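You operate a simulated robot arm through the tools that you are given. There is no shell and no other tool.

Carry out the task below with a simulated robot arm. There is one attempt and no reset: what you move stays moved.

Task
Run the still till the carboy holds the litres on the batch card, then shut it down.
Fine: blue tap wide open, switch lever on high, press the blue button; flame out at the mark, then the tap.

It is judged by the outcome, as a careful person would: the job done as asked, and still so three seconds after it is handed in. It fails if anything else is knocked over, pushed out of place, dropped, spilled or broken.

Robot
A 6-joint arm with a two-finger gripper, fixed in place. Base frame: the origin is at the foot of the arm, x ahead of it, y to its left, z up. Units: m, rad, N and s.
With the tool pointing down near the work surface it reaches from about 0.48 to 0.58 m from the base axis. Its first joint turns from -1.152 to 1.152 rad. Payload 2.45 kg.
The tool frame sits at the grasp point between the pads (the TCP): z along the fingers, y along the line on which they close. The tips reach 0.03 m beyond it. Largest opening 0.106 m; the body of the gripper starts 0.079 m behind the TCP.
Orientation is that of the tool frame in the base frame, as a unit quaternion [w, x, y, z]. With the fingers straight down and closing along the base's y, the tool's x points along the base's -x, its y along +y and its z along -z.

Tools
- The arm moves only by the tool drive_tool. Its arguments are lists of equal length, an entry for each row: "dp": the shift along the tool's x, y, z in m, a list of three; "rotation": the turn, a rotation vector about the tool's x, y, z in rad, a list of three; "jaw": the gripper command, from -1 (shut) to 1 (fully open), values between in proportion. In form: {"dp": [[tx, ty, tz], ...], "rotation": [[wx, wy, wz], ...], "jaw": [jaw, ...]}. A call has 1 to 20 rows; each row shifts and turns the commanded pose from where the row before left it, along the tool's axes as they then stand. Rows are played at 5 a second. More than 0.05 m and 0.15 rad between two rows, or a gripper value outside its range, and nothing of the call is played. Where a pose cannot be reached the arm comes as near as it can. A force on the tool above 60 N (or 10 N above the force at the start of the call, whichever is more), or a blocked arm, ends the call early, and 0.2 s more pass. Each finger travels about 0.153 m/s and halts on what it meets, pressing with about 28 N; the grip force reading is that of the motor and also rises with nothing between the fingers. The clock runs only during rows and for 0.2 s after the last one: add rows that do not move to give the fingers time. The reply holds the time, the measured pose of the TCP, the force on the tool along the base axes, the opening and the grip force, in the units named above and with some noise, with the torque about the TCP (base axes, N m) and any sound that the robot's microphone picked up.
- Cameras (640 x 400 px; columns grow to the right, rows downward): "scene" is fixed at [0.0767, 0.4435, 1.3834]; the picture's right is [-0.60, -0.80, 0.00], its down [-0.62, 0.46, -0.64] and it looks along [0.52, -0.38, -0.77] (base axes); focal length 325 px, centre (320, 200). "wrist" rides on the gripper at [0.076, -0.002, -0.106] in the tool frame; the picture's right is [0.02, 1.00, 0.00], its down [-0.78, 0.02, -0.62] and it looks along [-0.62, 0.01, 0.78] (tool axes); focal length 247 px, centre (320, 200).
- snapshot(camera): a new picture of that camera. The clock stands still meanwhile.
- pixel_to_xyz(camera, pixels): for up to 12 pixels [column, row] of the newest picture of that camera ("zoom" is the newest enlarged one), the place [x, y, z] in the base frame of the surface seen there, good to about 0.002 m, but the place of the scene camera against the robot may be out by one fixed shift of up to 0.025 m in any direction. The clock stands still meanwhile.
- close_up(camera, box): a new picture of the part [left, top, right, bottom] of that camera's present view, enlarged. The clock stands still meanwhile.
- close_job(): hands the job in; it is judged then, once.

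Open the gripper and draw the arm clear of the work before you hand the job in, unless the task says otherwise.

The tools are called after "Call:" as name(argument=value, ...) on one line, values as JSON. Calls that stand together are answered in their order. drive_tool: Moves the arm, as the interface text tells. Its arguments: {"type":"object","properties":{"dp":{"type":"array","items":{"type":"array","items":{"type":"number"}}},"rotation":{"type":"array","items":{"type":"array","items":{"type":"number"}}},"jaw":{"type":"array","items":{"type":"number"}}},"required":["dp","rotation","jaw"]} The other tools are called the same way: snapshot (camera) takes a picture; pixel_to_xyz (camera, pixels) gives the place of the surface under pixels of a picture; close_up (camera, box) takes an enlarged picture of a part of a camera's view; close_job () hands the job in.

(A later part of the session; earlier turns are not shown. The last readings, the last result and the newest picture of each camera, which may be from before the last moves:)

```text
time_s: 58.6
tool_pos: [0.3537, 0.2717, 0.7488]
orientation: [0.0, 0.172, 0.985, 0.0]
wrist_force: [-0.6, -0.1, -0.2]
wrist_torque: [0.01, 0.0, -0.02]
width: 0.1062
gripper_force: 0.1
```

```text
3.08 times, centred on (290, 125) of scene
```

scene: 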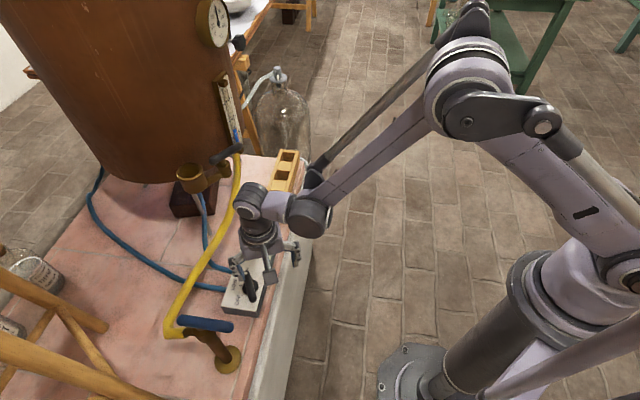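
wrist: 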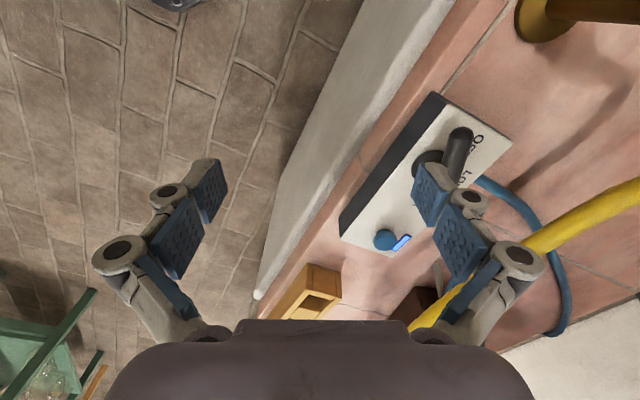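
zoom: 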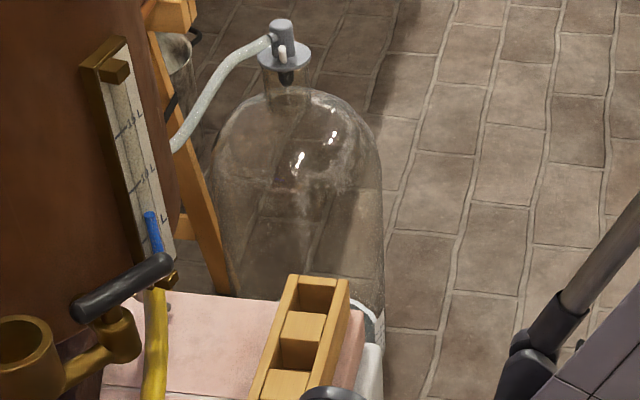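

~72 °C now; the carboy is only just emerging behind the slab corner. I move further right and tilt the view forward.

Call:
drive_tool(dp=[[-0.0281, -0.0323, 0], [-0.0281, -0.0323, 0], [-0.0281, -0.0323, 0], [0, 0, 0]], rotation=[[0, -0.08, 0], [0, -0.08, 0], [0, -0.08, 0], [0, 0, 0]], jaw=[1, 1, 1, 1])

Call:
snapshot(camera="wrist")

Call:
close_up(camera="wrist", box=[220, 180, 320, 260])

Call:
close_up(camera="scene", box=[190, 0, 250, 60])

Call:
close_up(camera="scene", box=[290, 140, 330, 200])

```text
time_s: 59.6
tool_pos: [0.3999, 0.1542, 0.7582]
orientation: [0.116, 0.171, 0.978, -0.022]
wrist_force: [-0.3, 0.3, 0.1]
wrist_torque: [-0.01, 0.01, 0.01]
width: 0.106
gripper_force: 0.0
out of reach, approached as far as the arm can: row 3
```

```text
taken
```

wrist: 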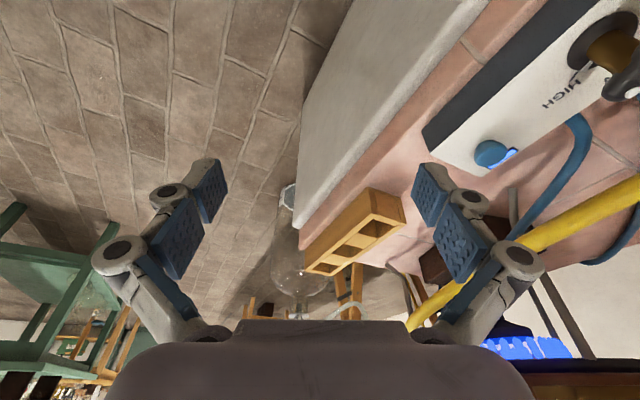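

```text
5.00 times, centred on (270, 220) of wrist
```

zoom: 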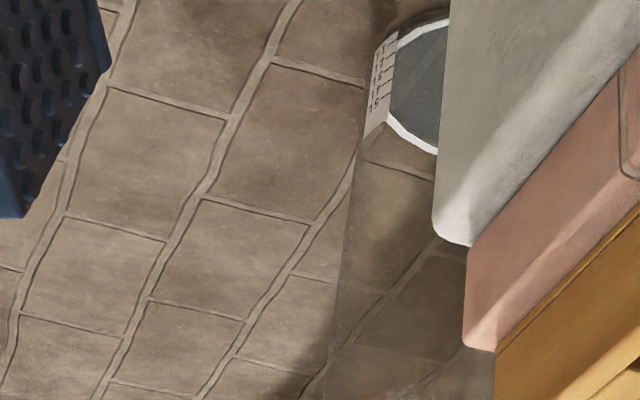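

```text
6.67 times, centred on (220, 30) of scene
```

zoom: 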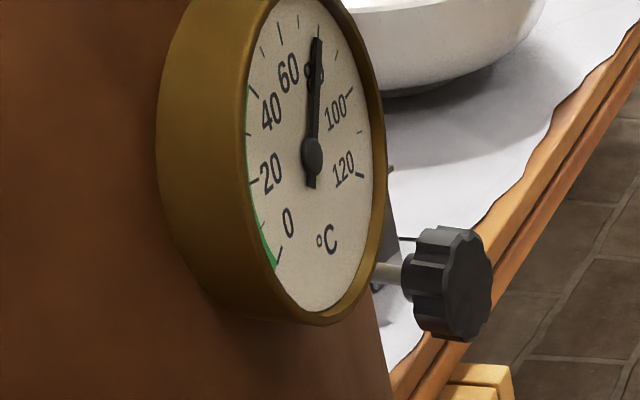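

```text
6.67 times, centred on (310, 170) of scene
```

zoom: 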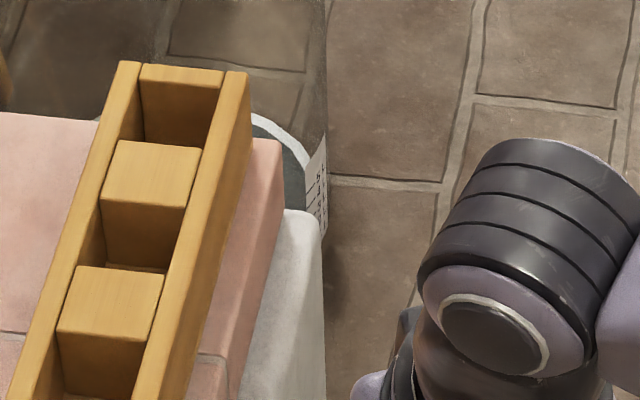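

The scale strip (about (290,195) in the wrist picture) is now clear and the carboy still empty, ~82 °C. I wait a second and look again.

Call:
drive_tool(dp=[[0, 0, 0], [0, 0, 0], [0, 0, 0], [0, 0, 0], [0, 0, 0], [0, 0, 0], [0, 0, 0], [0, 0, 0]], rotation=[[0, 0, 0], [0, 0, 0], [0, 0, 0], [0, 0, 0], [0, 0, 0], [0, 0, 0], [0, 0, 0], [0, 0, 0]], jaw=[1, 1, 1, 1, 1, 1, 1, 1])

Call:
close_up(camera="wrist", box=[270, 170, 320, 220])

Call:
close_up(camera="scene", box=[190, 0, 250, 60])

Call:
close_up(camera="scene", box=[300, 150, 320, 180])

```text
time_s: 61.4
tool_pos: [0.4003, 0.1538, 0.7574]
orientation: [0.116, 0.171, 0.978, -0.021]
wrist_force: [0.2, -0.2, 0.1]
wrist_torque: [-0.03, -0.02, -0.01]
width: 0.1061
gripper_force: 0.0
```

```text
8.00 times, centred on (295, 195) of wrist
```

zoom: 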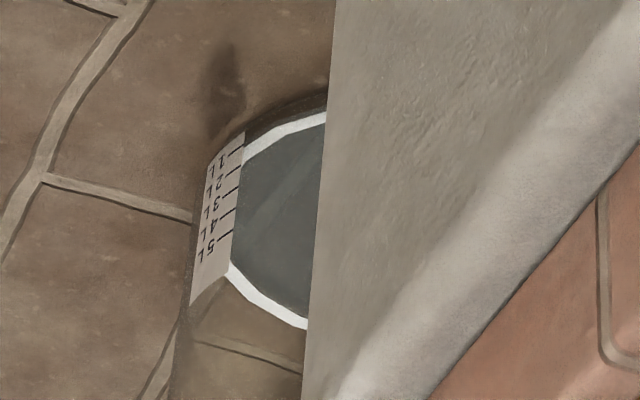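

```text
6.67 times, centred on (220, 30) of scene
```

zoom: 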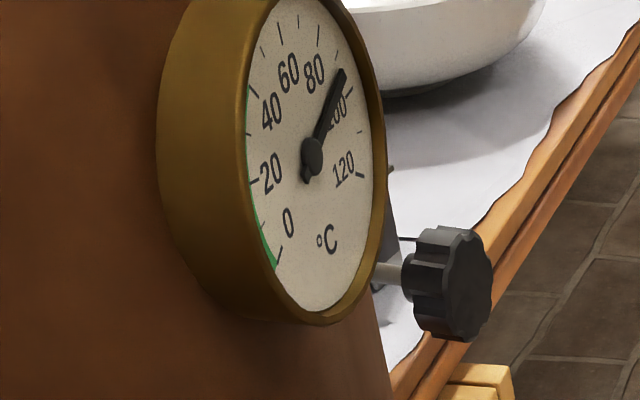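

```text
13.33 times, centred on (310, 165) of scene
```

zoom: 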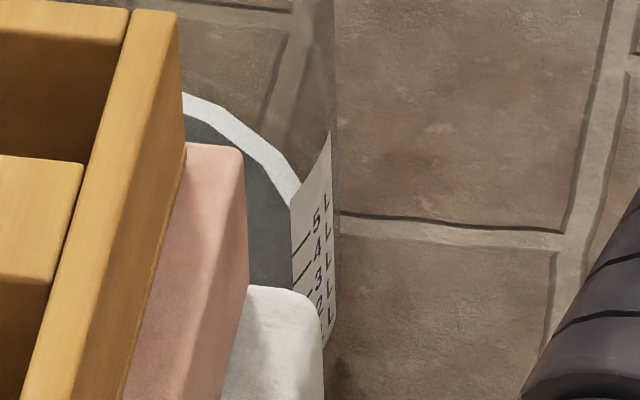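

97 °C and still empty; the scene camera at high zoom also reads the 3 L and 4 L marks. I wait on for the level to begin rising.

Call:
drive_tool(dp=[[0, 0, 0], [0, 0, 0], [0, 0, 0], [0, 0, 0], [0, 0, 0], [0, 0, 0], [0, 0, 0], [0, 0, 0]], rotation=[[0, 0, 0], [0, 0, 0], [0, 0, 0], [0, 0, 0], [0, 0, 0], [0, 0, 0], [0, 0, 0], [0, 0, 0]], jaw=[1, 1, 1, 1, 1, 1, 1, 1])

Call:
close_up(camera="wrist", box=[270, 170, 320, 220])

Call:
close_up(camera="scene", box=[300, 150, 320, 180])

Call:
close_up(camera="scene", box=[190, 0, 250, 60])

```text
time_s: 63.2
tool_pos: [0.4004, 0.1553, 0.7568]
orientation: [0.116, 0.171, 0.978, -0.022]
wrist_force: [0.2, 0.0, 0.7]
wrist_torque: [0.01, 0.0, 0.03]
width: 0.1056
gripper_force: 0.2
```

```text
8.00 times, centred on (295, 195) of wrist
```

zoom: 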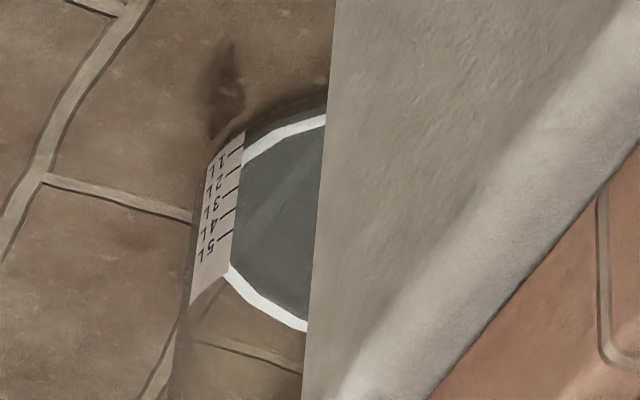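

```text
13.33 times, centred on (310, 165) of scene
```

zoom: 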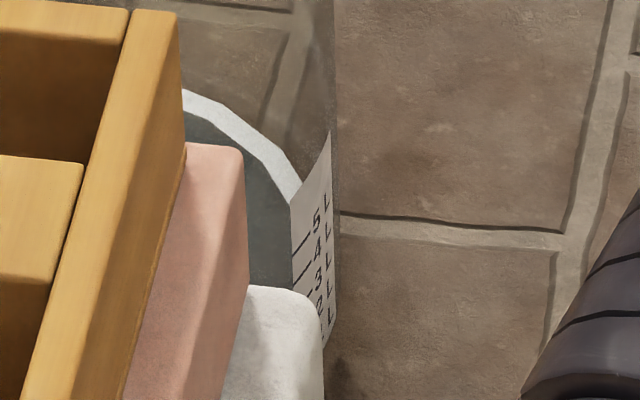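

```text
6.67 times, centred on (220, 30) of scene
```

zoom: 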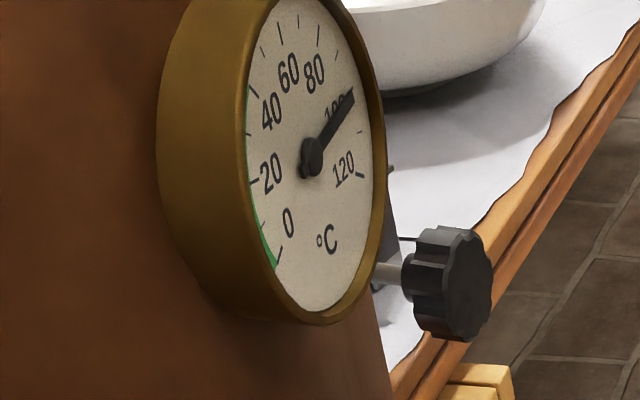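

100 °C reached; no clear level yet. I wait two more seconds.

Call:
drive_tool(dp=[[0, 0, 0], [0, 0, 0], [0, 0, 0], [0, 0, 0], [0, 0, 0], [0, 0, 0], [0, 0, 0], [0, 0, 0], [0, 0, 0]], rotation=[[0, 0, 0], [0, 0, 0], [0, 0, 0], [0, 0, 0], [0, 0, 0], [0, 0, 0], [0, 0, 0], [0, 0, 0], [0, 0, 0]], jaw=[1, 1, 1, 1, 1, 1, 1, 1, 1])

Call:
close_up(camera="wrist", box=[270, 170, 320, 220])

Call:
close_up(camera="scene", box=[300, 150, 320, 180])

Call:
close_up(camera="scene", box=[210, 60, 330, 180])

```text
time_s: 65.2
tool_pos: [0.4005, 0.1551, 0.757]
orientation: [0.116, 0.171, 0.978, -0.022]
wrist_force: [0.5, 0.4, 0.5]
wrist_torque: [0.01, 0.04, -0.02]
width: 0.1057
gripper_force: 0.1
```

```text
8.00 times, centred on (295, 195) of wrist
```

zoom: 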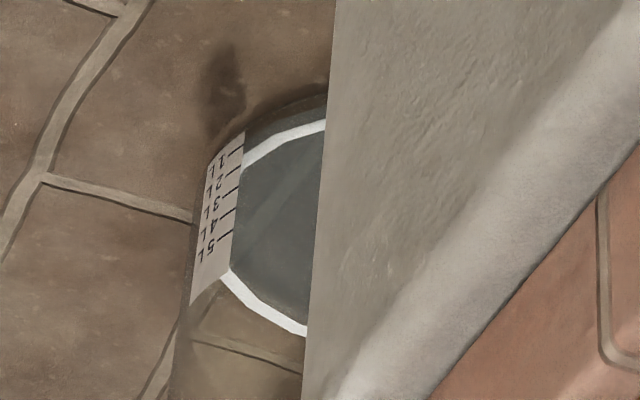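

```text
13.33 times, centred on (310, 165) of scene
```

zoom: 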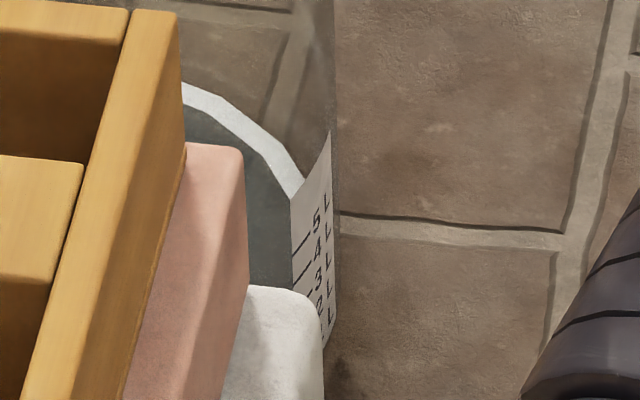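

```text
3.33 times, centred on (270, 120) of scene
```

zoom: 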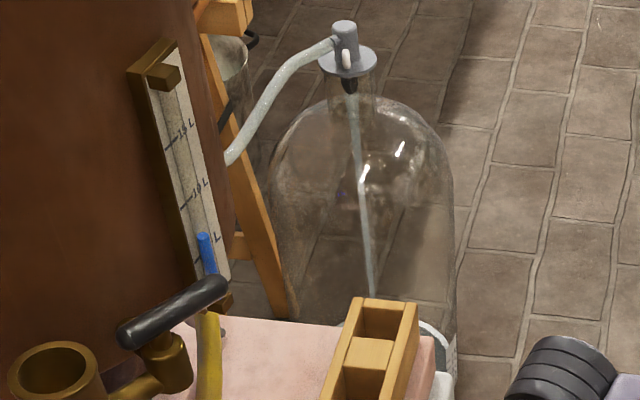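

A stream is now falling into the carboy and the surface ring is creeping up. I enlarge the strip strongly to read where the surface meets it.

Call:
close_up(camera="wrist", box=[280, 180, 304, 210])

Call:
drive_tool(dp=[[0, 0, 0], [0, 0, 0], [0, 0, 0], [0, 0, 0], [0, 0, 0], [0, 0, 0], [0, 0, 0], [0, 0, 0], [0, 0, 0]], rotation=[[0, 0, 0], [0, 0, 0], [0, 0, 0], [0, 0, 0], [0, 0, 0], [0, 0, 0], [0, 0, 0], [0, 0, 0], [0, 0, 0]], jaw=[1, 1, 1, 1, 1, 1, 1, 1, 1])

Call:
close_up(camera="wrist", box=[280, 180, 304, 210])

Call:
close_up(camera="scene", box=[300, 150, 320, 180])

```text
13.33 times, centred on (292, 195) of wrist
```

zoom: 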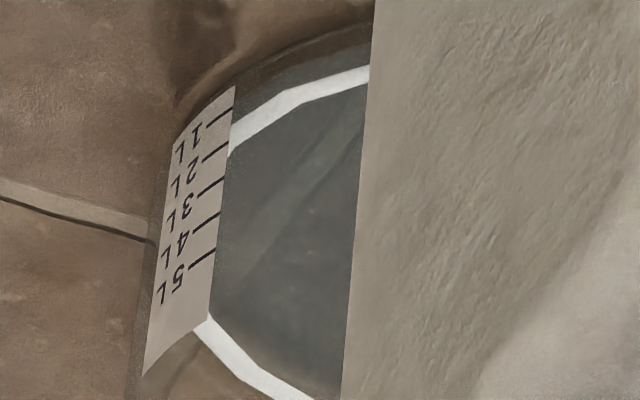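

```text
time_s: 67.2
tool_pos: [0.4006, 0.1544, 0.7571]
orientation: [0.116, 0.17, 0.978, -0.021]
wrist_force: [-0.5, -0.5, 0.1]
wrist_torque: [0.01, -0.02, -0.02]
width: 0.106
gripper_force: 0.1
```

```text
13.33 times, centred on (292, 195) of wrist
```

zoom: 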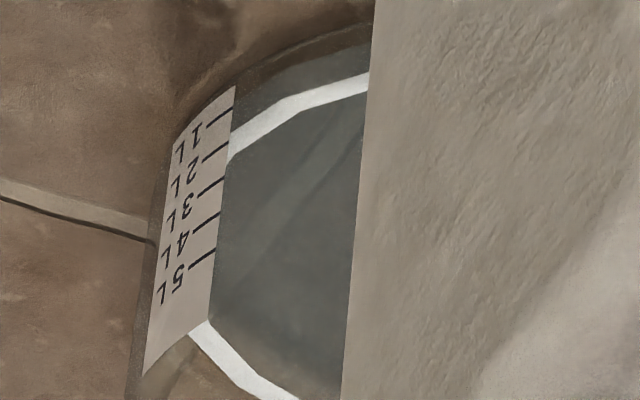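

```text
13.33 times, centred on (310, 165) of scene
```

zoom: 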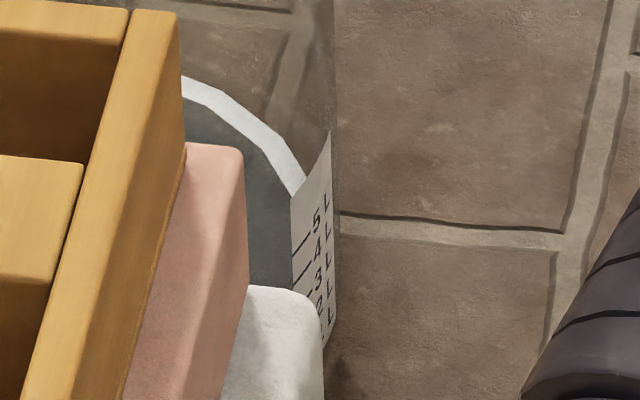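

The ring meets the strip's edge between the 1 and 3 L marks; I measure heights of ring and ticks directly to read the level reliably.

Call:
close_up(camera="wrist", box=[280, 180, 304, 210])

Call:
pixel_to_xyz(camera="zoom", pixels=[[250, 135], [330, 95], [225, 345], [240, 380], [280, 200], [300, 300], [218, 115], [215, 150], [207, 187], [203, 225], [200, 257], [230, 92]])

```text
13.33 times, centred on (292, 195) of wrist
```

zoom: 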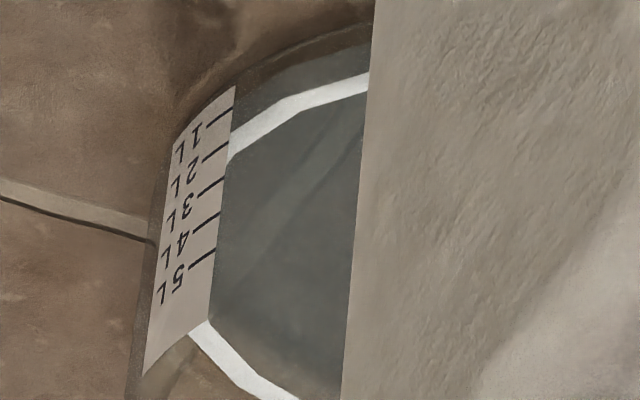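

```text
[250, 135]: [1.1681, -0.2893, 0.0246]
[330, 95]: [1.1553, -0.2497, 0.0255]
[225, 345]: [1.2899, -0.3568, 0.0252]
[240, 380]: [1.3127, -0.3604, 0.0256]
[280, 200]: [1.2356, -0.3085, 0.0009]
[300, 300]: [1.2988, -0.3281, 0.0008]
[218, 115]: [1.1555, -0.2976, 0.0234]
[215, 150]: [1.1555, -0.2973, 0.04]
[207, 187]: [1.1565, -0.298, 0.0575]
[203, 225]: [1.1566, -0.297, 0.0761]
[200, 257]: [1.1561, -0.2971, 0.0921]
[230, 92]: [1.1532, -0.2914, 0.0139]
```

The ring (liquid surface) is at z 0.0253; ticks give 1 L = 0.0240, 2 L = 0.0407, 3 L = 0.0582. So about 1.07 L at t = 67.2. I wait two seconds and measure again for the rate.

Call:
drive_tool(dp=[[0, 0, 0], [0, 0, 0], [0, 0, 0], [0, 0, 0], [0, 0, 0], [0, 0, 0], [0, 0, 0], [0, 0, 0], [0, 0, 0]], rotation=[[0, 0, 0], [0, 0, 0], [0, 0, 0], [0, 0, 0], [0, 0, 0], [0, 0, 0], [0, 0, 0], [0, 0, 0], [0, 0, 0]], jaw=[1, 1, 1, 1, 1, 1, 1, 1, 1])

Call:
close_up(camera="wrist", box=[280, 180, 304, 210])

Call:
pixel_to_xyz(camera="zoom", pixels=[[250, 143], [270, 130], [290, 118], [310, 110], [330, 103], [350, 97], [205, 335], [218, 350], [230, 365], [240, 378], [250, 387], [300, 114]])

Call:
close_up(camera="scene", box=[300, 150, 320, 180])

Call:
pixel_to_xyz(camera="zoom", pixels=[[190, 78], [200, 84], [215, 93], [230, 103], [245, 118], [260, 132], [275, 147], [285, 162], [295, 178], [315, 200], [312, 225], [310, 250]])

```text
time_s: 69.2
tool_pos: [0.4012, 0.1544, 0.756]
orientation: [0.116, 0.17, 0.978, -0.021]
wrist_force: [-0.8, 0.1, 0.3]
wrist_torque: [0.03, -0.03, 0.0]
width: 0.1057
gripper_force: 0.1
```

```text
13.33 times, centred on (292, 195) of wrist
```

zoom: 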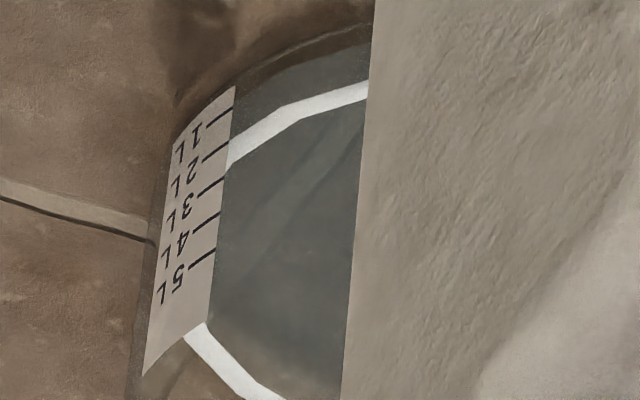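

```text
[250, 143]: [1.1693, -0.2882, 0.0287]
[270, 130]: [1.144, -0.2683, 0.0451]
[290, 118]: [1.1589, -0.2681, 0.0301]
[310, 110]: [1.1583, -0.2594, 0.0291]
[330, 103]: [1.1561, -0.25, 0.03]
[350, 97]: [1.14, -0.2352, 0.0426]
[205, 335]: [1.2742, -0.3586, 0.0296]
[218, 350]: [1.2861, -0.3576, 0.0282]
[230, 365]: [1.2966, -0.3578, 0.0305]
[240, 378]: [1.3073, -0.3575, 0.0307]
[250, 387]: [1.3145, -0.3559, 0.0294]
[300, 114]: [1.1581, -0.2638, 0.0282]
```

```text
13.33 times, centred on (310, 165) of scene
```

zoom: 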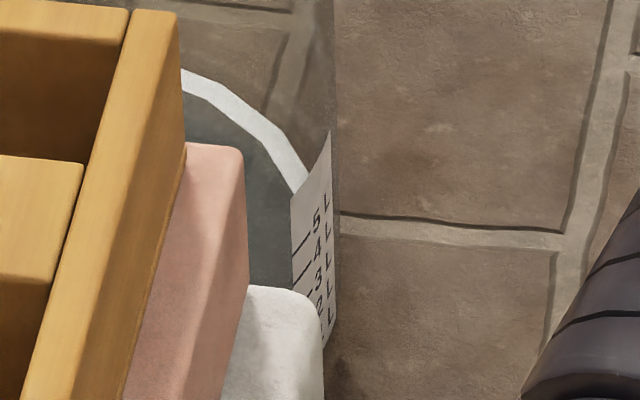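

```text
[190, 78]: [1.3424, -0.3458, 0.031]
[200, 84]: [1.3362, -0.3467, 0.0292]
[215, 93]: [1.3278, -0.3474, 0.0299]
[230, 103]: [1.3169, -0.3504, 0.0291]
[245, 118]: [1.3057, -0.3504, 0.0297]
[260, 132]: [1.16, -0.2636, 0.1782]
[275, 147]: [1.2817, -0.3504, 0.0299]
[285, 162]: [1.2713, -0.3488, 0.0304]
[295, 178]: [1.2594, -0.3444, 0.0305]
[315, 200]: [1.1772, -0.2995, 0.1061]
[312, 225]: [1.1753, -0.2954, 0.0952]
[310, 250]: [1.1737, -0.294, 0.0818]
```

At 69.2 s the surface is at z 0.0297, about 1.33 L, rising ~0.12 L/s; the scene camera can measure it too. With ~13 s to go I go back over the lever now.

Call:
drive_tool(dp=[[0, 0, 0], [0, 0, 0], [0, 0, 0], [0.0025, 0.0426, 0.0052], [0.0025, 0.0426, 0.0052], [0.0025, 0.0426, 0.0052], [0.0025, 0.0426, 0.0052], [0.0025, 0.0426, 0.0052]], rotation=[[0, 0.118, 0], [0, 0.118, 0], [0, 0, -0.08], [0, 0, 0], [0, 0, 0], [0, 0, 0], [0, 0, 0], [0, 0, 0]], jaw=[0, 0, 0, 0, 0, 0, 0, 0])

Call:
snapshot(camera="wrist")

Call:
snapshot(camera="scene")

Call:
close_up(camera="scene", box=[300, 150, 320, 180])

```text
time_s: 71.0
tool_pos: [0.4475, 0.3649, 0.7321]
orientation: [0.001, 0.133, 0.991, 0.0]
wrist_force: [-0.3, 0.4, 0.2]
wrist_torque: [-0.02, -0.02, -0.03]
width: 0.053
gripper_force: 0.0
```

```text
taken
```

wrist: 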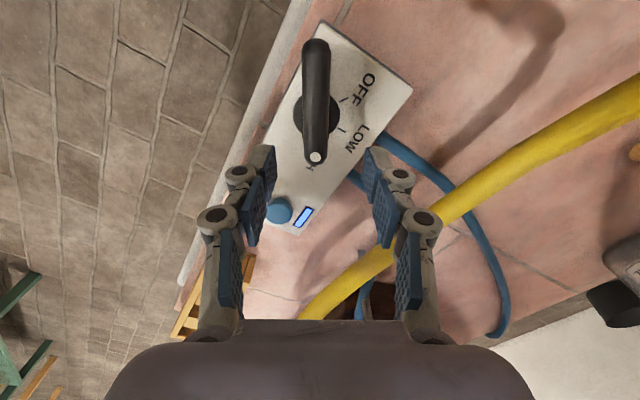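

```text
taken
```

scene: 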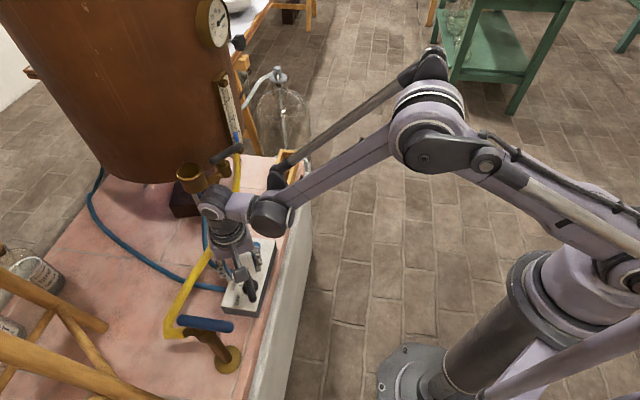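

```text
13.33 times, centred on (310, 165) of scene
```

zoom: 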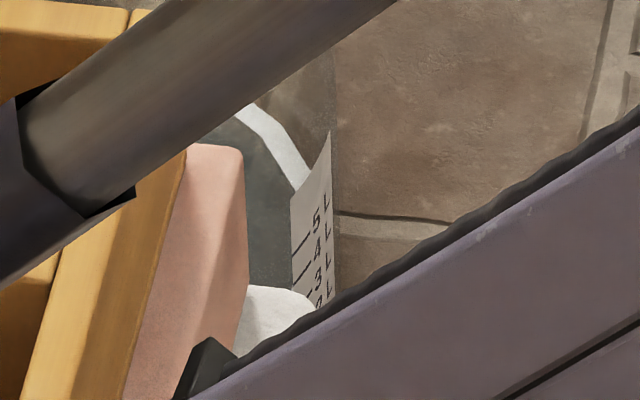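

The ring stays visible in the gap between rod and forearm. I measure it, then shift 4.5 mm to centre on the lever (col 316), lower and grip.

Call:
pixel_to_xyz(camera="zoom", pixels=[[250, 111], [258, 120], [265, 130], [272, 138], [280, 149], [287, 159], [293, 169], [298, 178]])

Call:
drive_tool(dp=[[0, -0.0045, 0.027], [0, 0, 0.027], [0, 0, 0], [0, 0, 0], [0, 0, 0]], rotation=[[0, 0, 0], [0, 0, 0], [0, 0, 0], [0, 0, 0], [0, 0, 0]], jaw=[0, 0, -1, -1, -1])

Call:
close_up(camera="scene", box=[300, 150, 320, 180])

Call:
snapshot(camera="wrist")

```text
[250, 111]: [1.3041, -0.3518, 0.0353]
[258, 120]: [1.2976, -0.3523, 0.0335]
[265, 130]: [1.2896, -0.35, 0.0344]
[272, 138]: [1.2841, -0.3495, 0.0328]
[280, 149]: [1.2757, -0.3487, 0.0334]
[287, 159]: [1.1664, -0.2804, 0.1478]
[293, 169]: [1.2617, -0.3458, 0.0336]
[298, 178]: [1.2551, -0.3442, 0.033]
```

```text
time_s: 72.2
tool_pos: [0.4479, 0.363, 0.6795]
orientation: [0.003, 0.132, 0.991, 0.003]
wrist_force: [10.2, 22.1, 9.6]
wrist_torque: [0.64, 0.54, -0.1]
width: 0.0197
gripper_force: 45.1
```

```text
13.33 times, centred on (310, 165) of scene
```

zoom: 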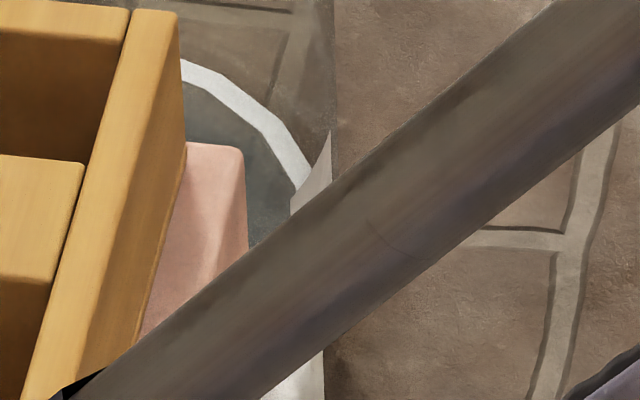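

```text
taken
```

wrist: 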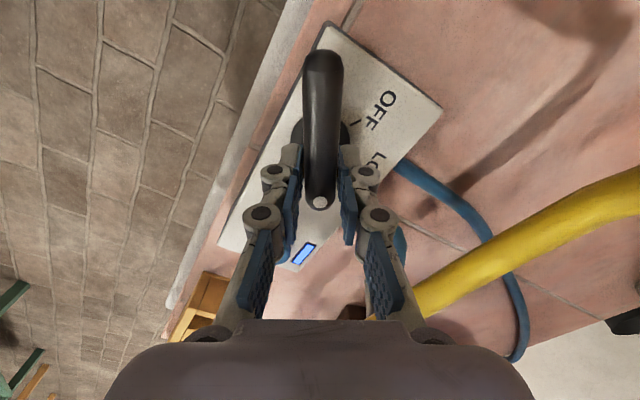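

Gripped at HIGH; the ring remains visible above the rod. At 71.0 s z was 0.0337 (≈1.55 L), rate 0.0021 m/s, so 3 L is due around 82.9 s. I ease the side force and hold on.

Call:
drive_tool(dp=[[0, 0.003, 0], [0, 0, 0], [0, 0, 0], [0, 0, 0], [0, 0, 0], [0, 0, 0], [0, 0, 0], [0, 0, 0], [0, 0, 0], [0, 0, 0], [0, 0, 0], [0, 0, 0], [0, 0, 0], [0, 0, 0], [0, 0, 0]], rotation=[[0, 0, 0], [0, 0, 0], [0, 0, 0], [0, 0, 0], [0, 0, 0], [0, 0, 0], [0, 0, 0], [0, 0, 0], [0, 0, 0], [0, 0, 0], [0, 0, 0], [0, 0, 0], [0, 0, 0], [0, 0, 0], [0, 0, 0]], jaw=[-1, -1, -1, -1, -1, -1, -1, -1, -1, -1, -1, -1, -1, -1, -1])

Call:
close_up(camera="scene", box=[300, 150, 320, 180])

```text
time_s: 75.4
tool_pos: [0.4494, 0.362, 0.679]
orientation: [0.003, 0.134, 0.991, 0.0]
wrist_force: [12.0, 0.8, 23.1]
wrist_torque: [0.1, -0.16, -0.03]
width: 0.0194
gripper_force: 44.4
```

```text
13.33 times, centred on (310, 165) of scene
```

zoom: 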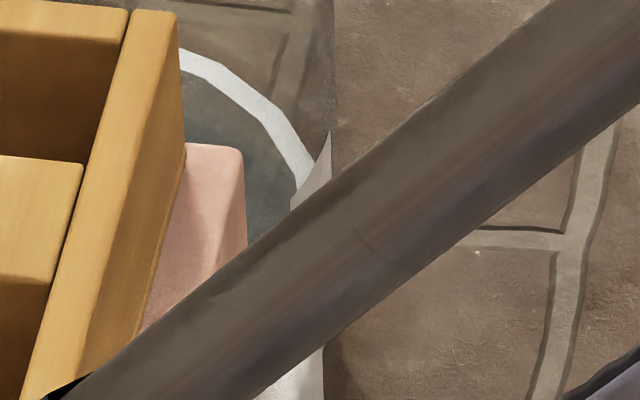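

I measure the ring in this view (it runs from (185,58) to (303,178)).

Call:
pixel_to_xyz(camera="zoom", pixels=[[190, 59], [200, 64], [212, 72], [225, 80], [238, 90], [250, 100], [262, 113], [272, 126], [282, 140], [290, 153], [297, 166], [302, 174]])

```text
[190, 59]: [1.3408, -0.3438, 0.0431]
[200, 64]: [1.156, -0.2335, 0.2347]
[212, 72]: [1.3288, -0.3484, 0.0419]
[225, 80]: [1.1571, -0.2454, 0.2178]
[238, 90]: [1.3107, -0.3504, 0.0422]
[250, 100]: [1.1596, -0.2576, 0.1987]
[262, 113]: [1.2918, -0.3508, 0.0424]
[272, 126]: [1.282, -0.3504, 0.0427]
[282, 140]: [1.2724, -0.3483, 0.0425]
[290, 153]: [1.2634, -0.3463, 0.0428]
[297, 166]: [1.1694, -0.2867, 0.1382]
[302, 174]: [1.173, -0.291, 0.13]
```

Mean z 0.0425 at 75.4 s (≈2.06 L); rate 0.0020 m/s, so 3 L (scene z ≈0.0588) falls near 83.5 s. I ease the residual force and hold about 4 s more.

Call:
drive_tool(dp=[[-0.0015, 0, -0.002], [0, 0, 0], [0, 0, 0], [0, 0, 0], [0, 0, 0], [0, 0, 0], [0, 0, 0], [0, 0, 0], [0, 0, 0], [0, 0, 0], [0, 0, 0], [0, 0, 0], [0, 0, 0], [0, 0, 0], [0, 0, 0], [0, 0, 0], [0, 0, 0], [0, 0, 0], [0, 0, 0], [0, 0, 0]], rotation=[[0, 0, 0], [0, 0, 0], [0, 0, 0], [0, 0, 0], [0, 0, 0], [0, 0, 0], [0, 0, 0], [0, 0, 0], [0, 0, 0], [0, 0, 0], [0, 0, 0], [0, 0, 0], [0, 0, 0], [0, 0, 0], [0, 0, 0], [0, 0, 0], [0, 0, 0], [0, 0, 0], [0, 0, 0], [0, 0, 0]], jaw=[-1, -1, -1, -1, -1, -1, -1, -1, -1, -1, -1, -1, -1, -1, -1, -1, -1, -1, -1, -1])

Call:
close_up(camera="scene", box=[300, 150, 320, 180])

Call:
pixel_to_xyz(camera="zoom", pixels=[[190, 47], [205, 55], [212, 59], [230, 71], [238, 77], [255, 93], [262, 100], [272, 113], [282, 127], [290, 140], [296, 152], [302, 165]])

```text
time_s: 79.6
tool_pos: [0.4496, 0.3616, 0.6804]
orientation: [0.001, 0.132, 0.991, -0.002]
wrist_force: [-15.0, -2.2, -29.9]
wrist_torque: [-0.05, 0.34, 0.01]
width: 0.0196
gripper_force: 44.4
```

```text
13.33 times, centred on (310, 165) of scene
```

zoom: 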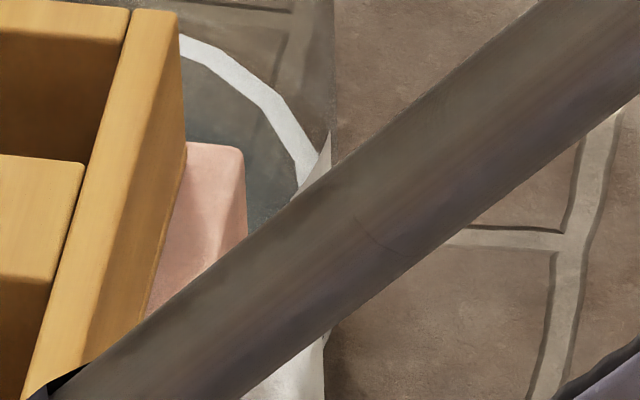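

```text
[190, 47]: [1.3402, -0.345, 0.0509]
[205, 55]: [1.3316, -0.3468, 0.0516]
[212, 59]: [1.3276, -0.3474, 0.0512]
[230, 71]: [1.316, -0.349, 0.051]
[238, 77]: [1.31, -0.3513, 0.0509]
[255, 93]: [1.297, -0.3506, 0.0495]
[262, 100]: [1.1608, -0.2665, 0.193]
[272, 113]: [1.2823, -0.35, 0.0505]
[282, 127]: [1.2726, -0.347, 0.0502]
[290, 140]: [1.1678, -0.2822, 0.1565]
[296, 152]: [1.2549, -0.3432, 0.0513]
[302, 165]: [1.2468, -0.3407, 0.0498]
```

z ≈ 0.0507 at 79.6 s (2.53 L). The turn to OFF takes about 2.5 s, so I hold 2 s more, easing the force slightly, before starting.

Call:
drive_tool(dp=[[0.0007, 0, 0.001], [0, 0, 0], [0, 0, 0], [0, 0, 0], [0, 0, 0], [0, 0, 0], [0, 0, 0], [0, 0, 0], [0, 0, 0], [0, 0, 0]], rotation=[[0, 0, 0], [0, 0, 0], [0, 0, 0], [0, 0, 0], [0, 0, 0], [0, 0, 0], [0, 0, 0], [0, 0, 0], [0, 0, 0], [0, 0, 0]], jaw=[-1, -1, -1, -1, -1, -1, -1, -1, -1, -1])

Call:
close_up(camera="scene", box=[300, 150, 320, 180])

Call:
pixel_to_xyz(camera="zoom", pixels=[[190, 40], [205, 48], [212, 52], [222, 58], [230, 64], [238, 70], [255, 86], [272, 106], [282, 120], [296, 145], [302, 158], [308, 172]])

```text
time_s: 81.8
tool_pos: [0.4482, 0.3619, 0.6797]
orientation: [0.003, 0.134, 0.991, 0.0]
wrist_force: [-8.0, -4.7, 10.1]
wrist_torque: [-0.11, 0.4, 0.06]
width: 0.0196
gripper_force: 44.8
```

```text
13.33 times, centred on (310, 165) of scene
```

zoom: 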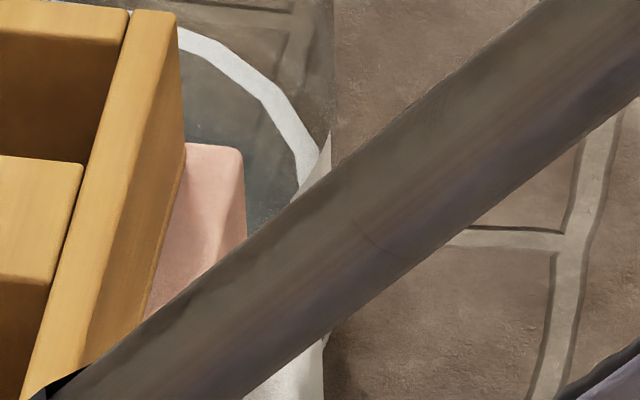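

```text
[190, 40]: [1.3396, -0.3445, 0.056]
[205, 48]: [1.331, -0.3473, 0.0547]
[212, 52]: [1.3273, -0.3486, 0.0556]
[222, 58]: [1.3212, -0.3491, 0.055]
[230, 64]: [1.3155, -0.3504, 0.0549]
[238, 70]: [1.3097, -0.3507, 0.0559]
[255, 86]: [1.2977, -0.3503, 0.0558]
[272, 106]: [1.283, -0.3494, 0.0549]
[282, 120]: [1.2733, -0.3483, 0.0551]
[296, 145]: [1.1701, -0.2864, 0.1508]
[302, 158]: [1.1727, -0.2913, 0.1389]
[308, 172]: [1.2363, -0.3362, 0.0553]
```

z ≈ 0.0553 (2.80 L): I start turning the lever counter-clockwise toward OFF now, first leg past LOW.

Call:
drive_tool(dp=[[0, 0, 0], [0, 0, 0], [0, 0, 0], [0, 0, 0], [0, 0, 0], [0, 0, 0], [0, 0, 0], [0, 0, 0]], rotation=[[0, 0, -0.145], [0, 0, -0.145], [0, 0, -0.145], [0, 0, -0.145], [0, 0, -0.145], [0, 0, -0.145], [0, 0, -0.145], [0, 0, -0.145]], jaw=[-1, -1, -1, -1, -1, -1, -1, -1])

Call:
close_up(camera="scene", box=[300, 150, 320, 180])

Call:
pixel_to_xyz(camera="zoom", pixels=[[190, 36], [200, 41], [210, 46], [222, 54], [230, 60], [238, 66], [248, 75], [255, 82], [272, 101], [282, 115], [290, 128], [305, 160]])

Call:
snapshot(camera="wrist")

```text
time_s: 83.6
tool_pos: [0.447, 0.3646, 0.6806]
orientation: [0.004, -0.434, 0.901, 0.003]
wrist_force: [0.7, 30.0, 26.8]
wrist_torque: [0.84, 0.02, -0.07]
width: 0.0195
gripper_force: 44.5
```

```text
13.33 times, centred on (310, 165) of scene
```

zoom: 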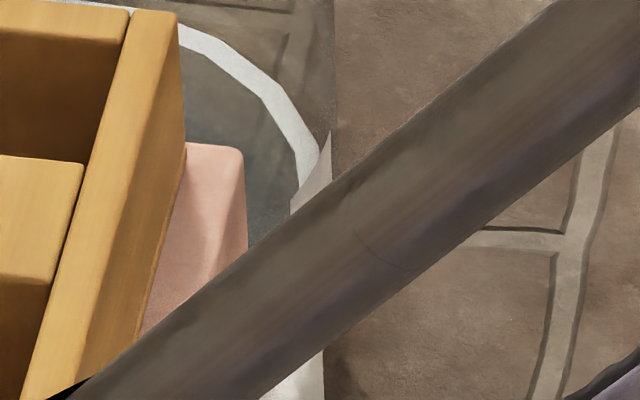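

```text
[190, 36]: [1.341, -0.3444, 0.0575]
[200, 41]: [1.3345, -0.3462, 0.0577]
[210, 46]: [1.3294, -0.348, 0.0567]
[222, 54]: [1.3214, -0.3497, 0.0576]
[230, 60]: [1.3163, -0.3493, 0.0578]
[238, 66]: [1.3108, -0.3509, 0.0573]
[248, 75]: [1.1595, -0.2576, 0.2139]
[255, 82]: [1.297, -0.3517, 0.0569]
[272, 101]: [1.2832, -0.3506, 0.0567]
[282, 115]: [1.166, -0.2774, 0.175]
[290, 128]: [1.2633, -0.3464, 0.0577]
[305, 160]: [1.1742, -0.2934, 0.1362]
```

```text
taken
```

wrist: 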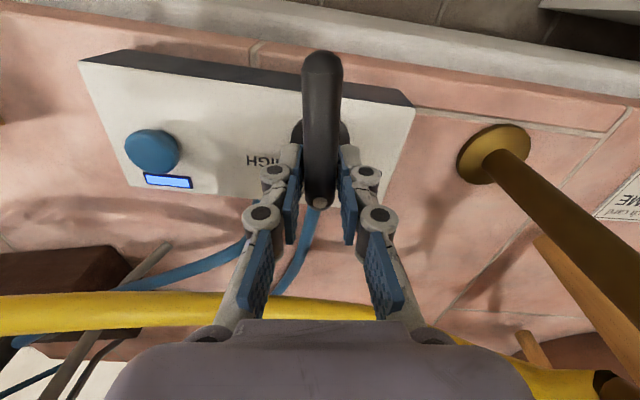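

z ≈ 0.0573, about 2.92 L, lever just past LOW. I ease the side force, pause 0.4 s, and turn on to OFF.

Call:
drive_tool(dp=[[-0.0023, 0.0019, -0.002], [0, 0, 0], [0, 0, 0], [0, 0, 0], [0, 0, 0], [0, 0, 0], [0, 0, 0], [0, 0, 0], [0, 0, 0], [0, 0, 0]], rotation=[[0, 0, 0], [0, 0, 0], [0, 0, -0.14], [0, 0, -0.14], [0, 0, -0.14], [0, 0, -0.14], [0, 0, -0.14], [0, 0, -0.14], [0, 0, -0.13], [0, 0, 0]], jaw=[-1, -1, -1, -1, -1, -1, -1, -1, -1, -1])

Call:
close_up(camera="scene", box=[300, 150, 320, 180])

Call:
pixel_to_xyz(camera="zoom", pixels=[[190, 34], [200, 39], [210, 44], [222, 52], [230, 57], [238, 63], [248, 72], [255, 79], [272, 99], [282, 112], [290, 125], [305, 155]])

Call:
snapshot(camera="wrist")

Call:
close_up(camera="scene", box=[190, 60, 330, 180])

```text
time_s: 85.8
tool_pos: [0.4446, 0.3661, 0.6816]
orientation: [0.001, 0.804, -0.594, -0.002]
wrist_force: [-28.8, 3.0, -17.1]
wrist_torque: [0.31, 0.73, -0.18]
width: 0.0194
gripper_force: 44.0
```

```text
13.33 times, centred on (310, 165) of scene
```

zoom: 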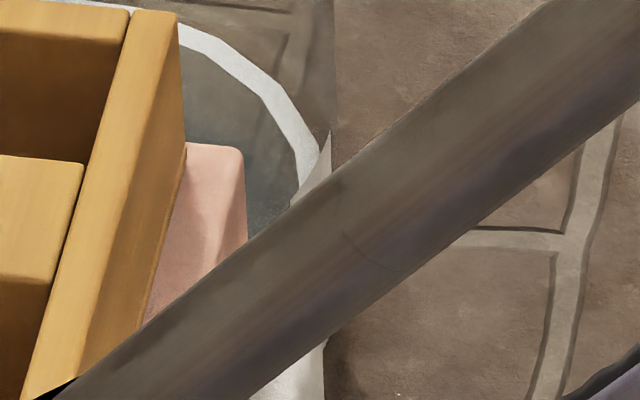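

```text
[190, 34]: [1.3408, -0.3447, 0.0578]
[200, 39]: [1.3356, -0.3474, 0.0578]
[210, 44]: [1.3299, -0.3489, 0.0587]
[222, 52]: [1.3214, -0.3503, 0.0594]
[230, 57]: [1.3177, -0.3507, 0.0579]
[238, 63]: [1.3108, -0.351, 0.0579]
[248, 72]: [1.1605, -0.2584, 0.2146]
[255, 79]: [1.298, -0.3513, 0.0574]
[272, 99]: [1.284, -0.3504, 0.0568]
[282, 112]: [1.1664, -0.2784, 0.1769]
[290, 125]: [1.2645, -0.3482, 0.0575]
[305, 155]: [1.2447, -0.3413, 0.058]
```

```text
taken
```

wrist: 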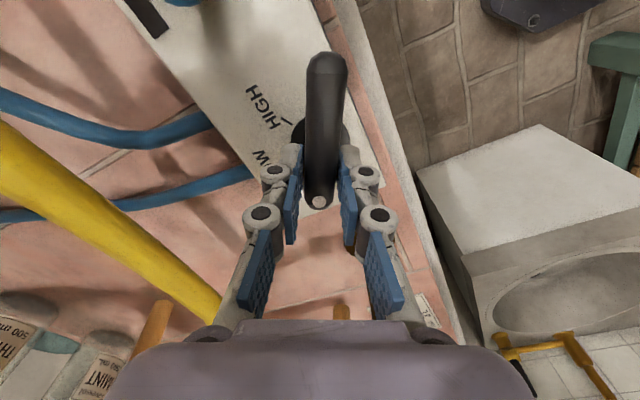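

```text
3.33 times, centred on (260, 120) of scene
```

zoom: 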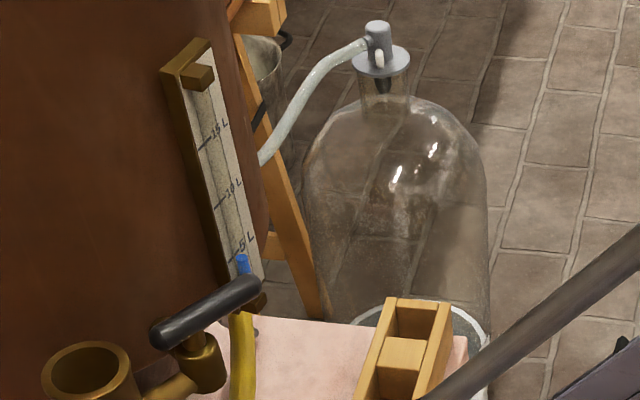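

The stream has stopped, lamp is dark, lever at OFF; z ≈ 0.0579 (≈2.95 L). I square the jaws, open and lift, then check lever and level.

Call:
drive_tool(dp=[[0, 0, 0], [0, 0, 0], [0, 0, 0], [0, 0, -0.04], [0, 0, -0.04], [0, 0, -0.04], [0, 0, -0.04], [0, 0, -0.04], [0, 0, -0.04], [0, 0, 0]], rotation=[[0, 0, 0.04], [0, 0, 0], [0, 0, 0], [0, 0, 0], [0, 0, 0], [0, 0, 0], [0, 0, 0], [0, 0, 0], [0, 0, 0], [0, 0, 0]], jaw=[-1, 0, 0, 0, 0, 0, 0, 0, 0, 0])

Call:
snapshot(camera="wrist")

Call:
snapshot(camera="scene")

Call:
close_up(camera="wrist", box=[220, 0, 380, 130])

Call:
close_up(camera="scene", box=[300, 150, 320, 180])

```text
time_s: 88.0
tool_pos: [0.4468, 0.3656, 0.9225]
orientation: [-0.001, 0.79, -0.612, 0.003]
wrist_force: [-0.2, 0.3, 0.2]
wrist_torque: [0.0, -0.03, -0.02]
width: 0.053
gripper_force: 0.0
```

```text
taken
```

wrist: 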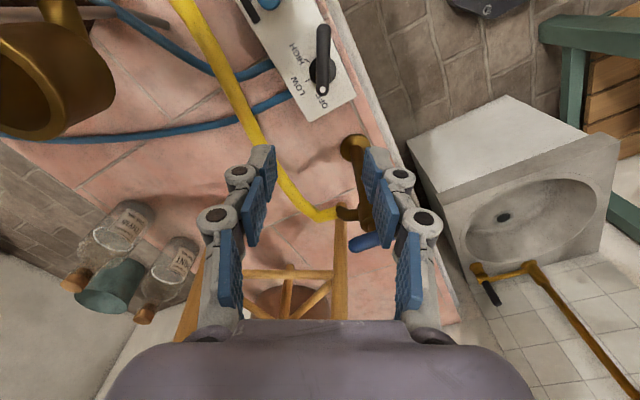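

```text
taken
```

scene: 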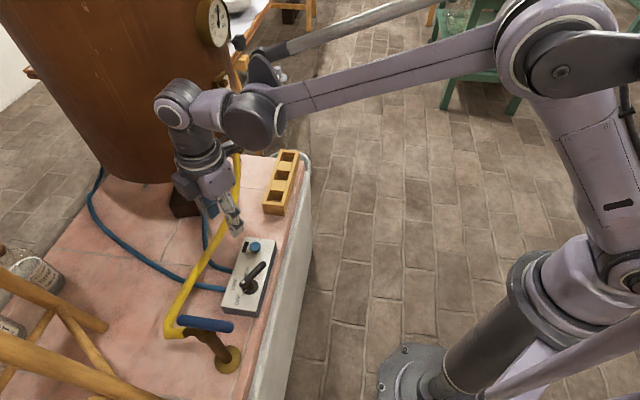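

```text
3.08 times, centred on (300, 65) of wrist
```

zoom: 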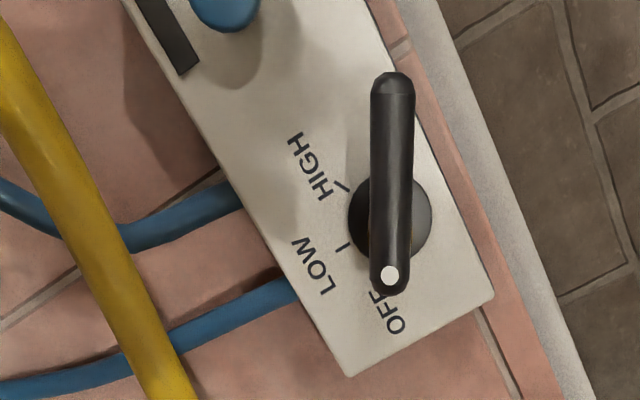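

```text
13.33 times, centred on (310, 165) of scene
```

zoom: 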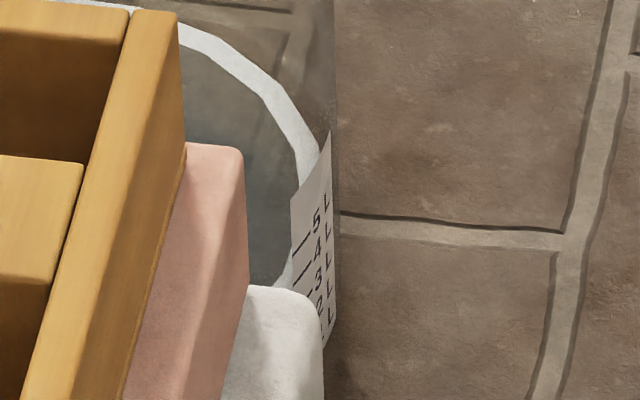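

Lever at OFF, lamp dark, and now the near arc of the ring shows beside the strip. I measure the ring and ticks in the same view.

Call:
pixel_to_xyz(camera="zoom", pixels=[[288, 265], [284, 277], [290, 250], [230, 57], [210, 44], [290, 125], [299, 244], [302, 270], [302, 297], [310, 290], [300, 283], [322, 330]])

Call:
close_up(camera="scene", box=[306, 160, 318, 178])

```text
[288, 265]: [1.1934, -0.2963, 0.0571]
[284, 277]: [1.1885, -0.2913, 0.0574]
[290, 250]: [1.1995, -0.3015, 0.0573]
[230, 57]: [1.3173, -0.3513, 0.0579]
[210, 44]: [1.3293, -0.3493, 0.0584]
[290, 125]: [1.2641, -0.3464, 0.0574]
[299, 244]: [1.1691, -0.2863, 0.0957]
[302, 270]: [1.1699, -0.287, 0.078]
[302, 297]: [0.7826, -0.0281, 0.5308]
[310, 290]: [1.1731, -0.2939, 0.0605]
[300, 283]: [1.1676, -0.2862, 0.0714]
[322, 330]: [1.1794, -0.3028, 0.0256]
```

```text
16.00 times, centred on (312, 169) of scene
```

zoom: 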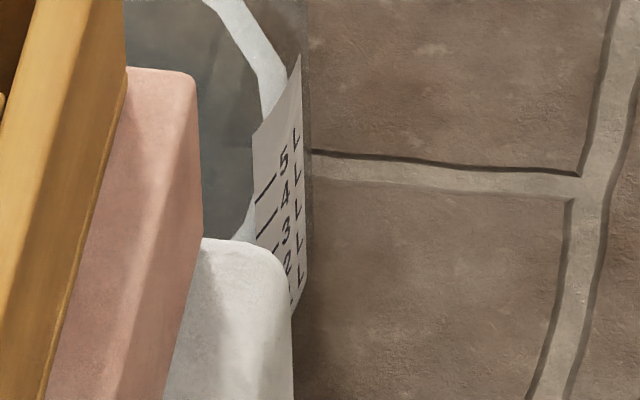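

I measure the heights of the visible ticks in this view to fix the reference.

Call:
pixel_to_xyz(camera="zoom", pixels=[[265, 191], [270, 184], [260, 197], [268, 225], [273, 218], [263, 231], [277, 249], [275, 252], [279, 246], [285, 230], [240, 228], [245, 222]])

```text
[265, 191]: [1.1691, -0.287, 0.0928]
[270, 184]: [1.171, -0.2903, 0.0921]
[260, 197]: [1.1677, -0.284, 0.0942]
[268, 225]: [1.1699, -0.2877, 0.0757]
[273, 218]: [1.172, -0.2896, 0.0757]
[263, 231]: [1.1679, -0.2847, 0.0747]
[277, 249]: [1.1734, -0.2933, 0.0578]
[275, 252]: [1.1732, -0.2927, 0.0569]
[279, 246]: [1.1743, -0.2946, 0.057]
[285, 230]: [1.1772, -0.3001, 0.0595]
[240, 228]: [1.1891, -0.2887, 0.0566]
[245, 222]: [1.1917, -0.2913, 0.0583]
```

The ticks measure 3 L ≈ 0.0574–0.0577 and the ring ≈ 0.0573–0.0579: the carboy holds 3.0 L. Now I go to the tap, jaws set across its bar (yaw 46°).

Call:
drive_tool(dp=[[0, 0, 0], [0, 0, 0], [0, 0, 0], [0, 0, 0], [0, 0, 0], [0, 0, 0], [0, 0, 0], [-0.0031, 0.0393, -0.002], [-0.0031, 0.0393, -0.002], [-0.0031, 0.0393, -0.002], [-0.0031, 0.0393, -0.002], [0, 0, 0]], rotation=[[0, 0, 0.146], [0, 0, 0.146], [0, 0, 0.146], [0, 0, 0.146], [0, 0, 0.146], [0, 0, 0.146], [0, 0, 0.144], [0, 0, 0], [0, 0, 0], [0, 0, 0], [0, 0, 0], [0, 0, 0]], jaw=[0.2, 0.2, 0.2, 0.2, 0.2, 0.2, 0.2, 0.2, 0.2, 0.2, 0.2, 0.2])

Call:
snapshot(camera="wrist")

```text
time_s: 90.6
tool_pos: [0.3436, 0.4838, 0.9296]
orientation: [0.001, -0.391, 0.92, -0.001]
wrist_force: [-0.1, -0.4, 0.3]
wrist_torque: [-0.01, -0.02, -0.01]
width: 0.0635
gripper_force: 0.0
```

```text
taken
```

wrist: 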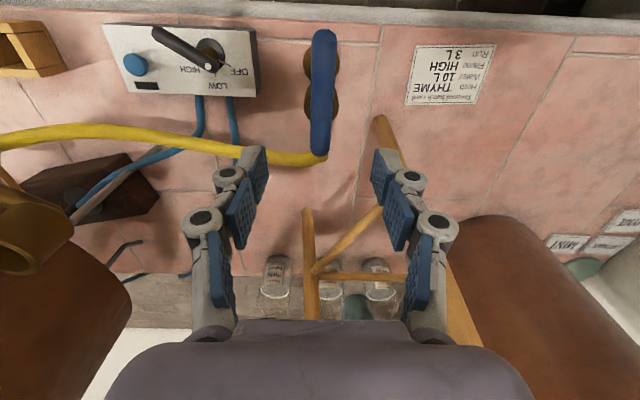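

The bar is centred (col 321) between the jaws. I lower to z 0.8415, close, and start turning counter-clockwise.

Call:
drive_tool(dp=[[0, 0, 0.03], [0, 0, 0.03], [0, 0, 0.0275], [0, 0, 0], [0, 0, 0], [0, 0, 0], [0, 0, 0], [0, 0, 0], [0, 0, 0]], rotation=[[0, 0, 0], [0, 0, 0], [0, 0, 0], [0, 0, 0], [0, 0, 0], [0, 0, 0], [0, 0, -0.1], [0, 0, -0.1], [0, 0, 0]], jaw=[0.2, 0.2, 0.2, 0.2, -1, -1, -1, -1, -1])

Call:
snapshot(camera="wrist")

```text
time_s: 92.6
tool_pos: [0.3423, 0.4847, 0.8412]
orientation: [0.001, -0.482, 0.876, -0.002]
wrist_force: [2.9, 5.1, 3.1]
wrist_torque: [-0.02, 0.03, 0.0]
width: 0.0179
gripper_force: 43.2
```

```text
taken
```

wrist: 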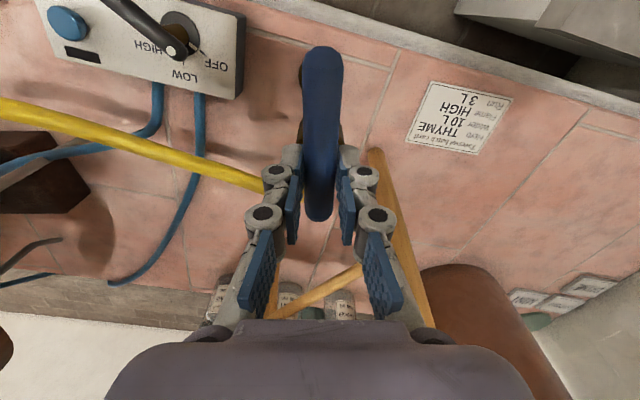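

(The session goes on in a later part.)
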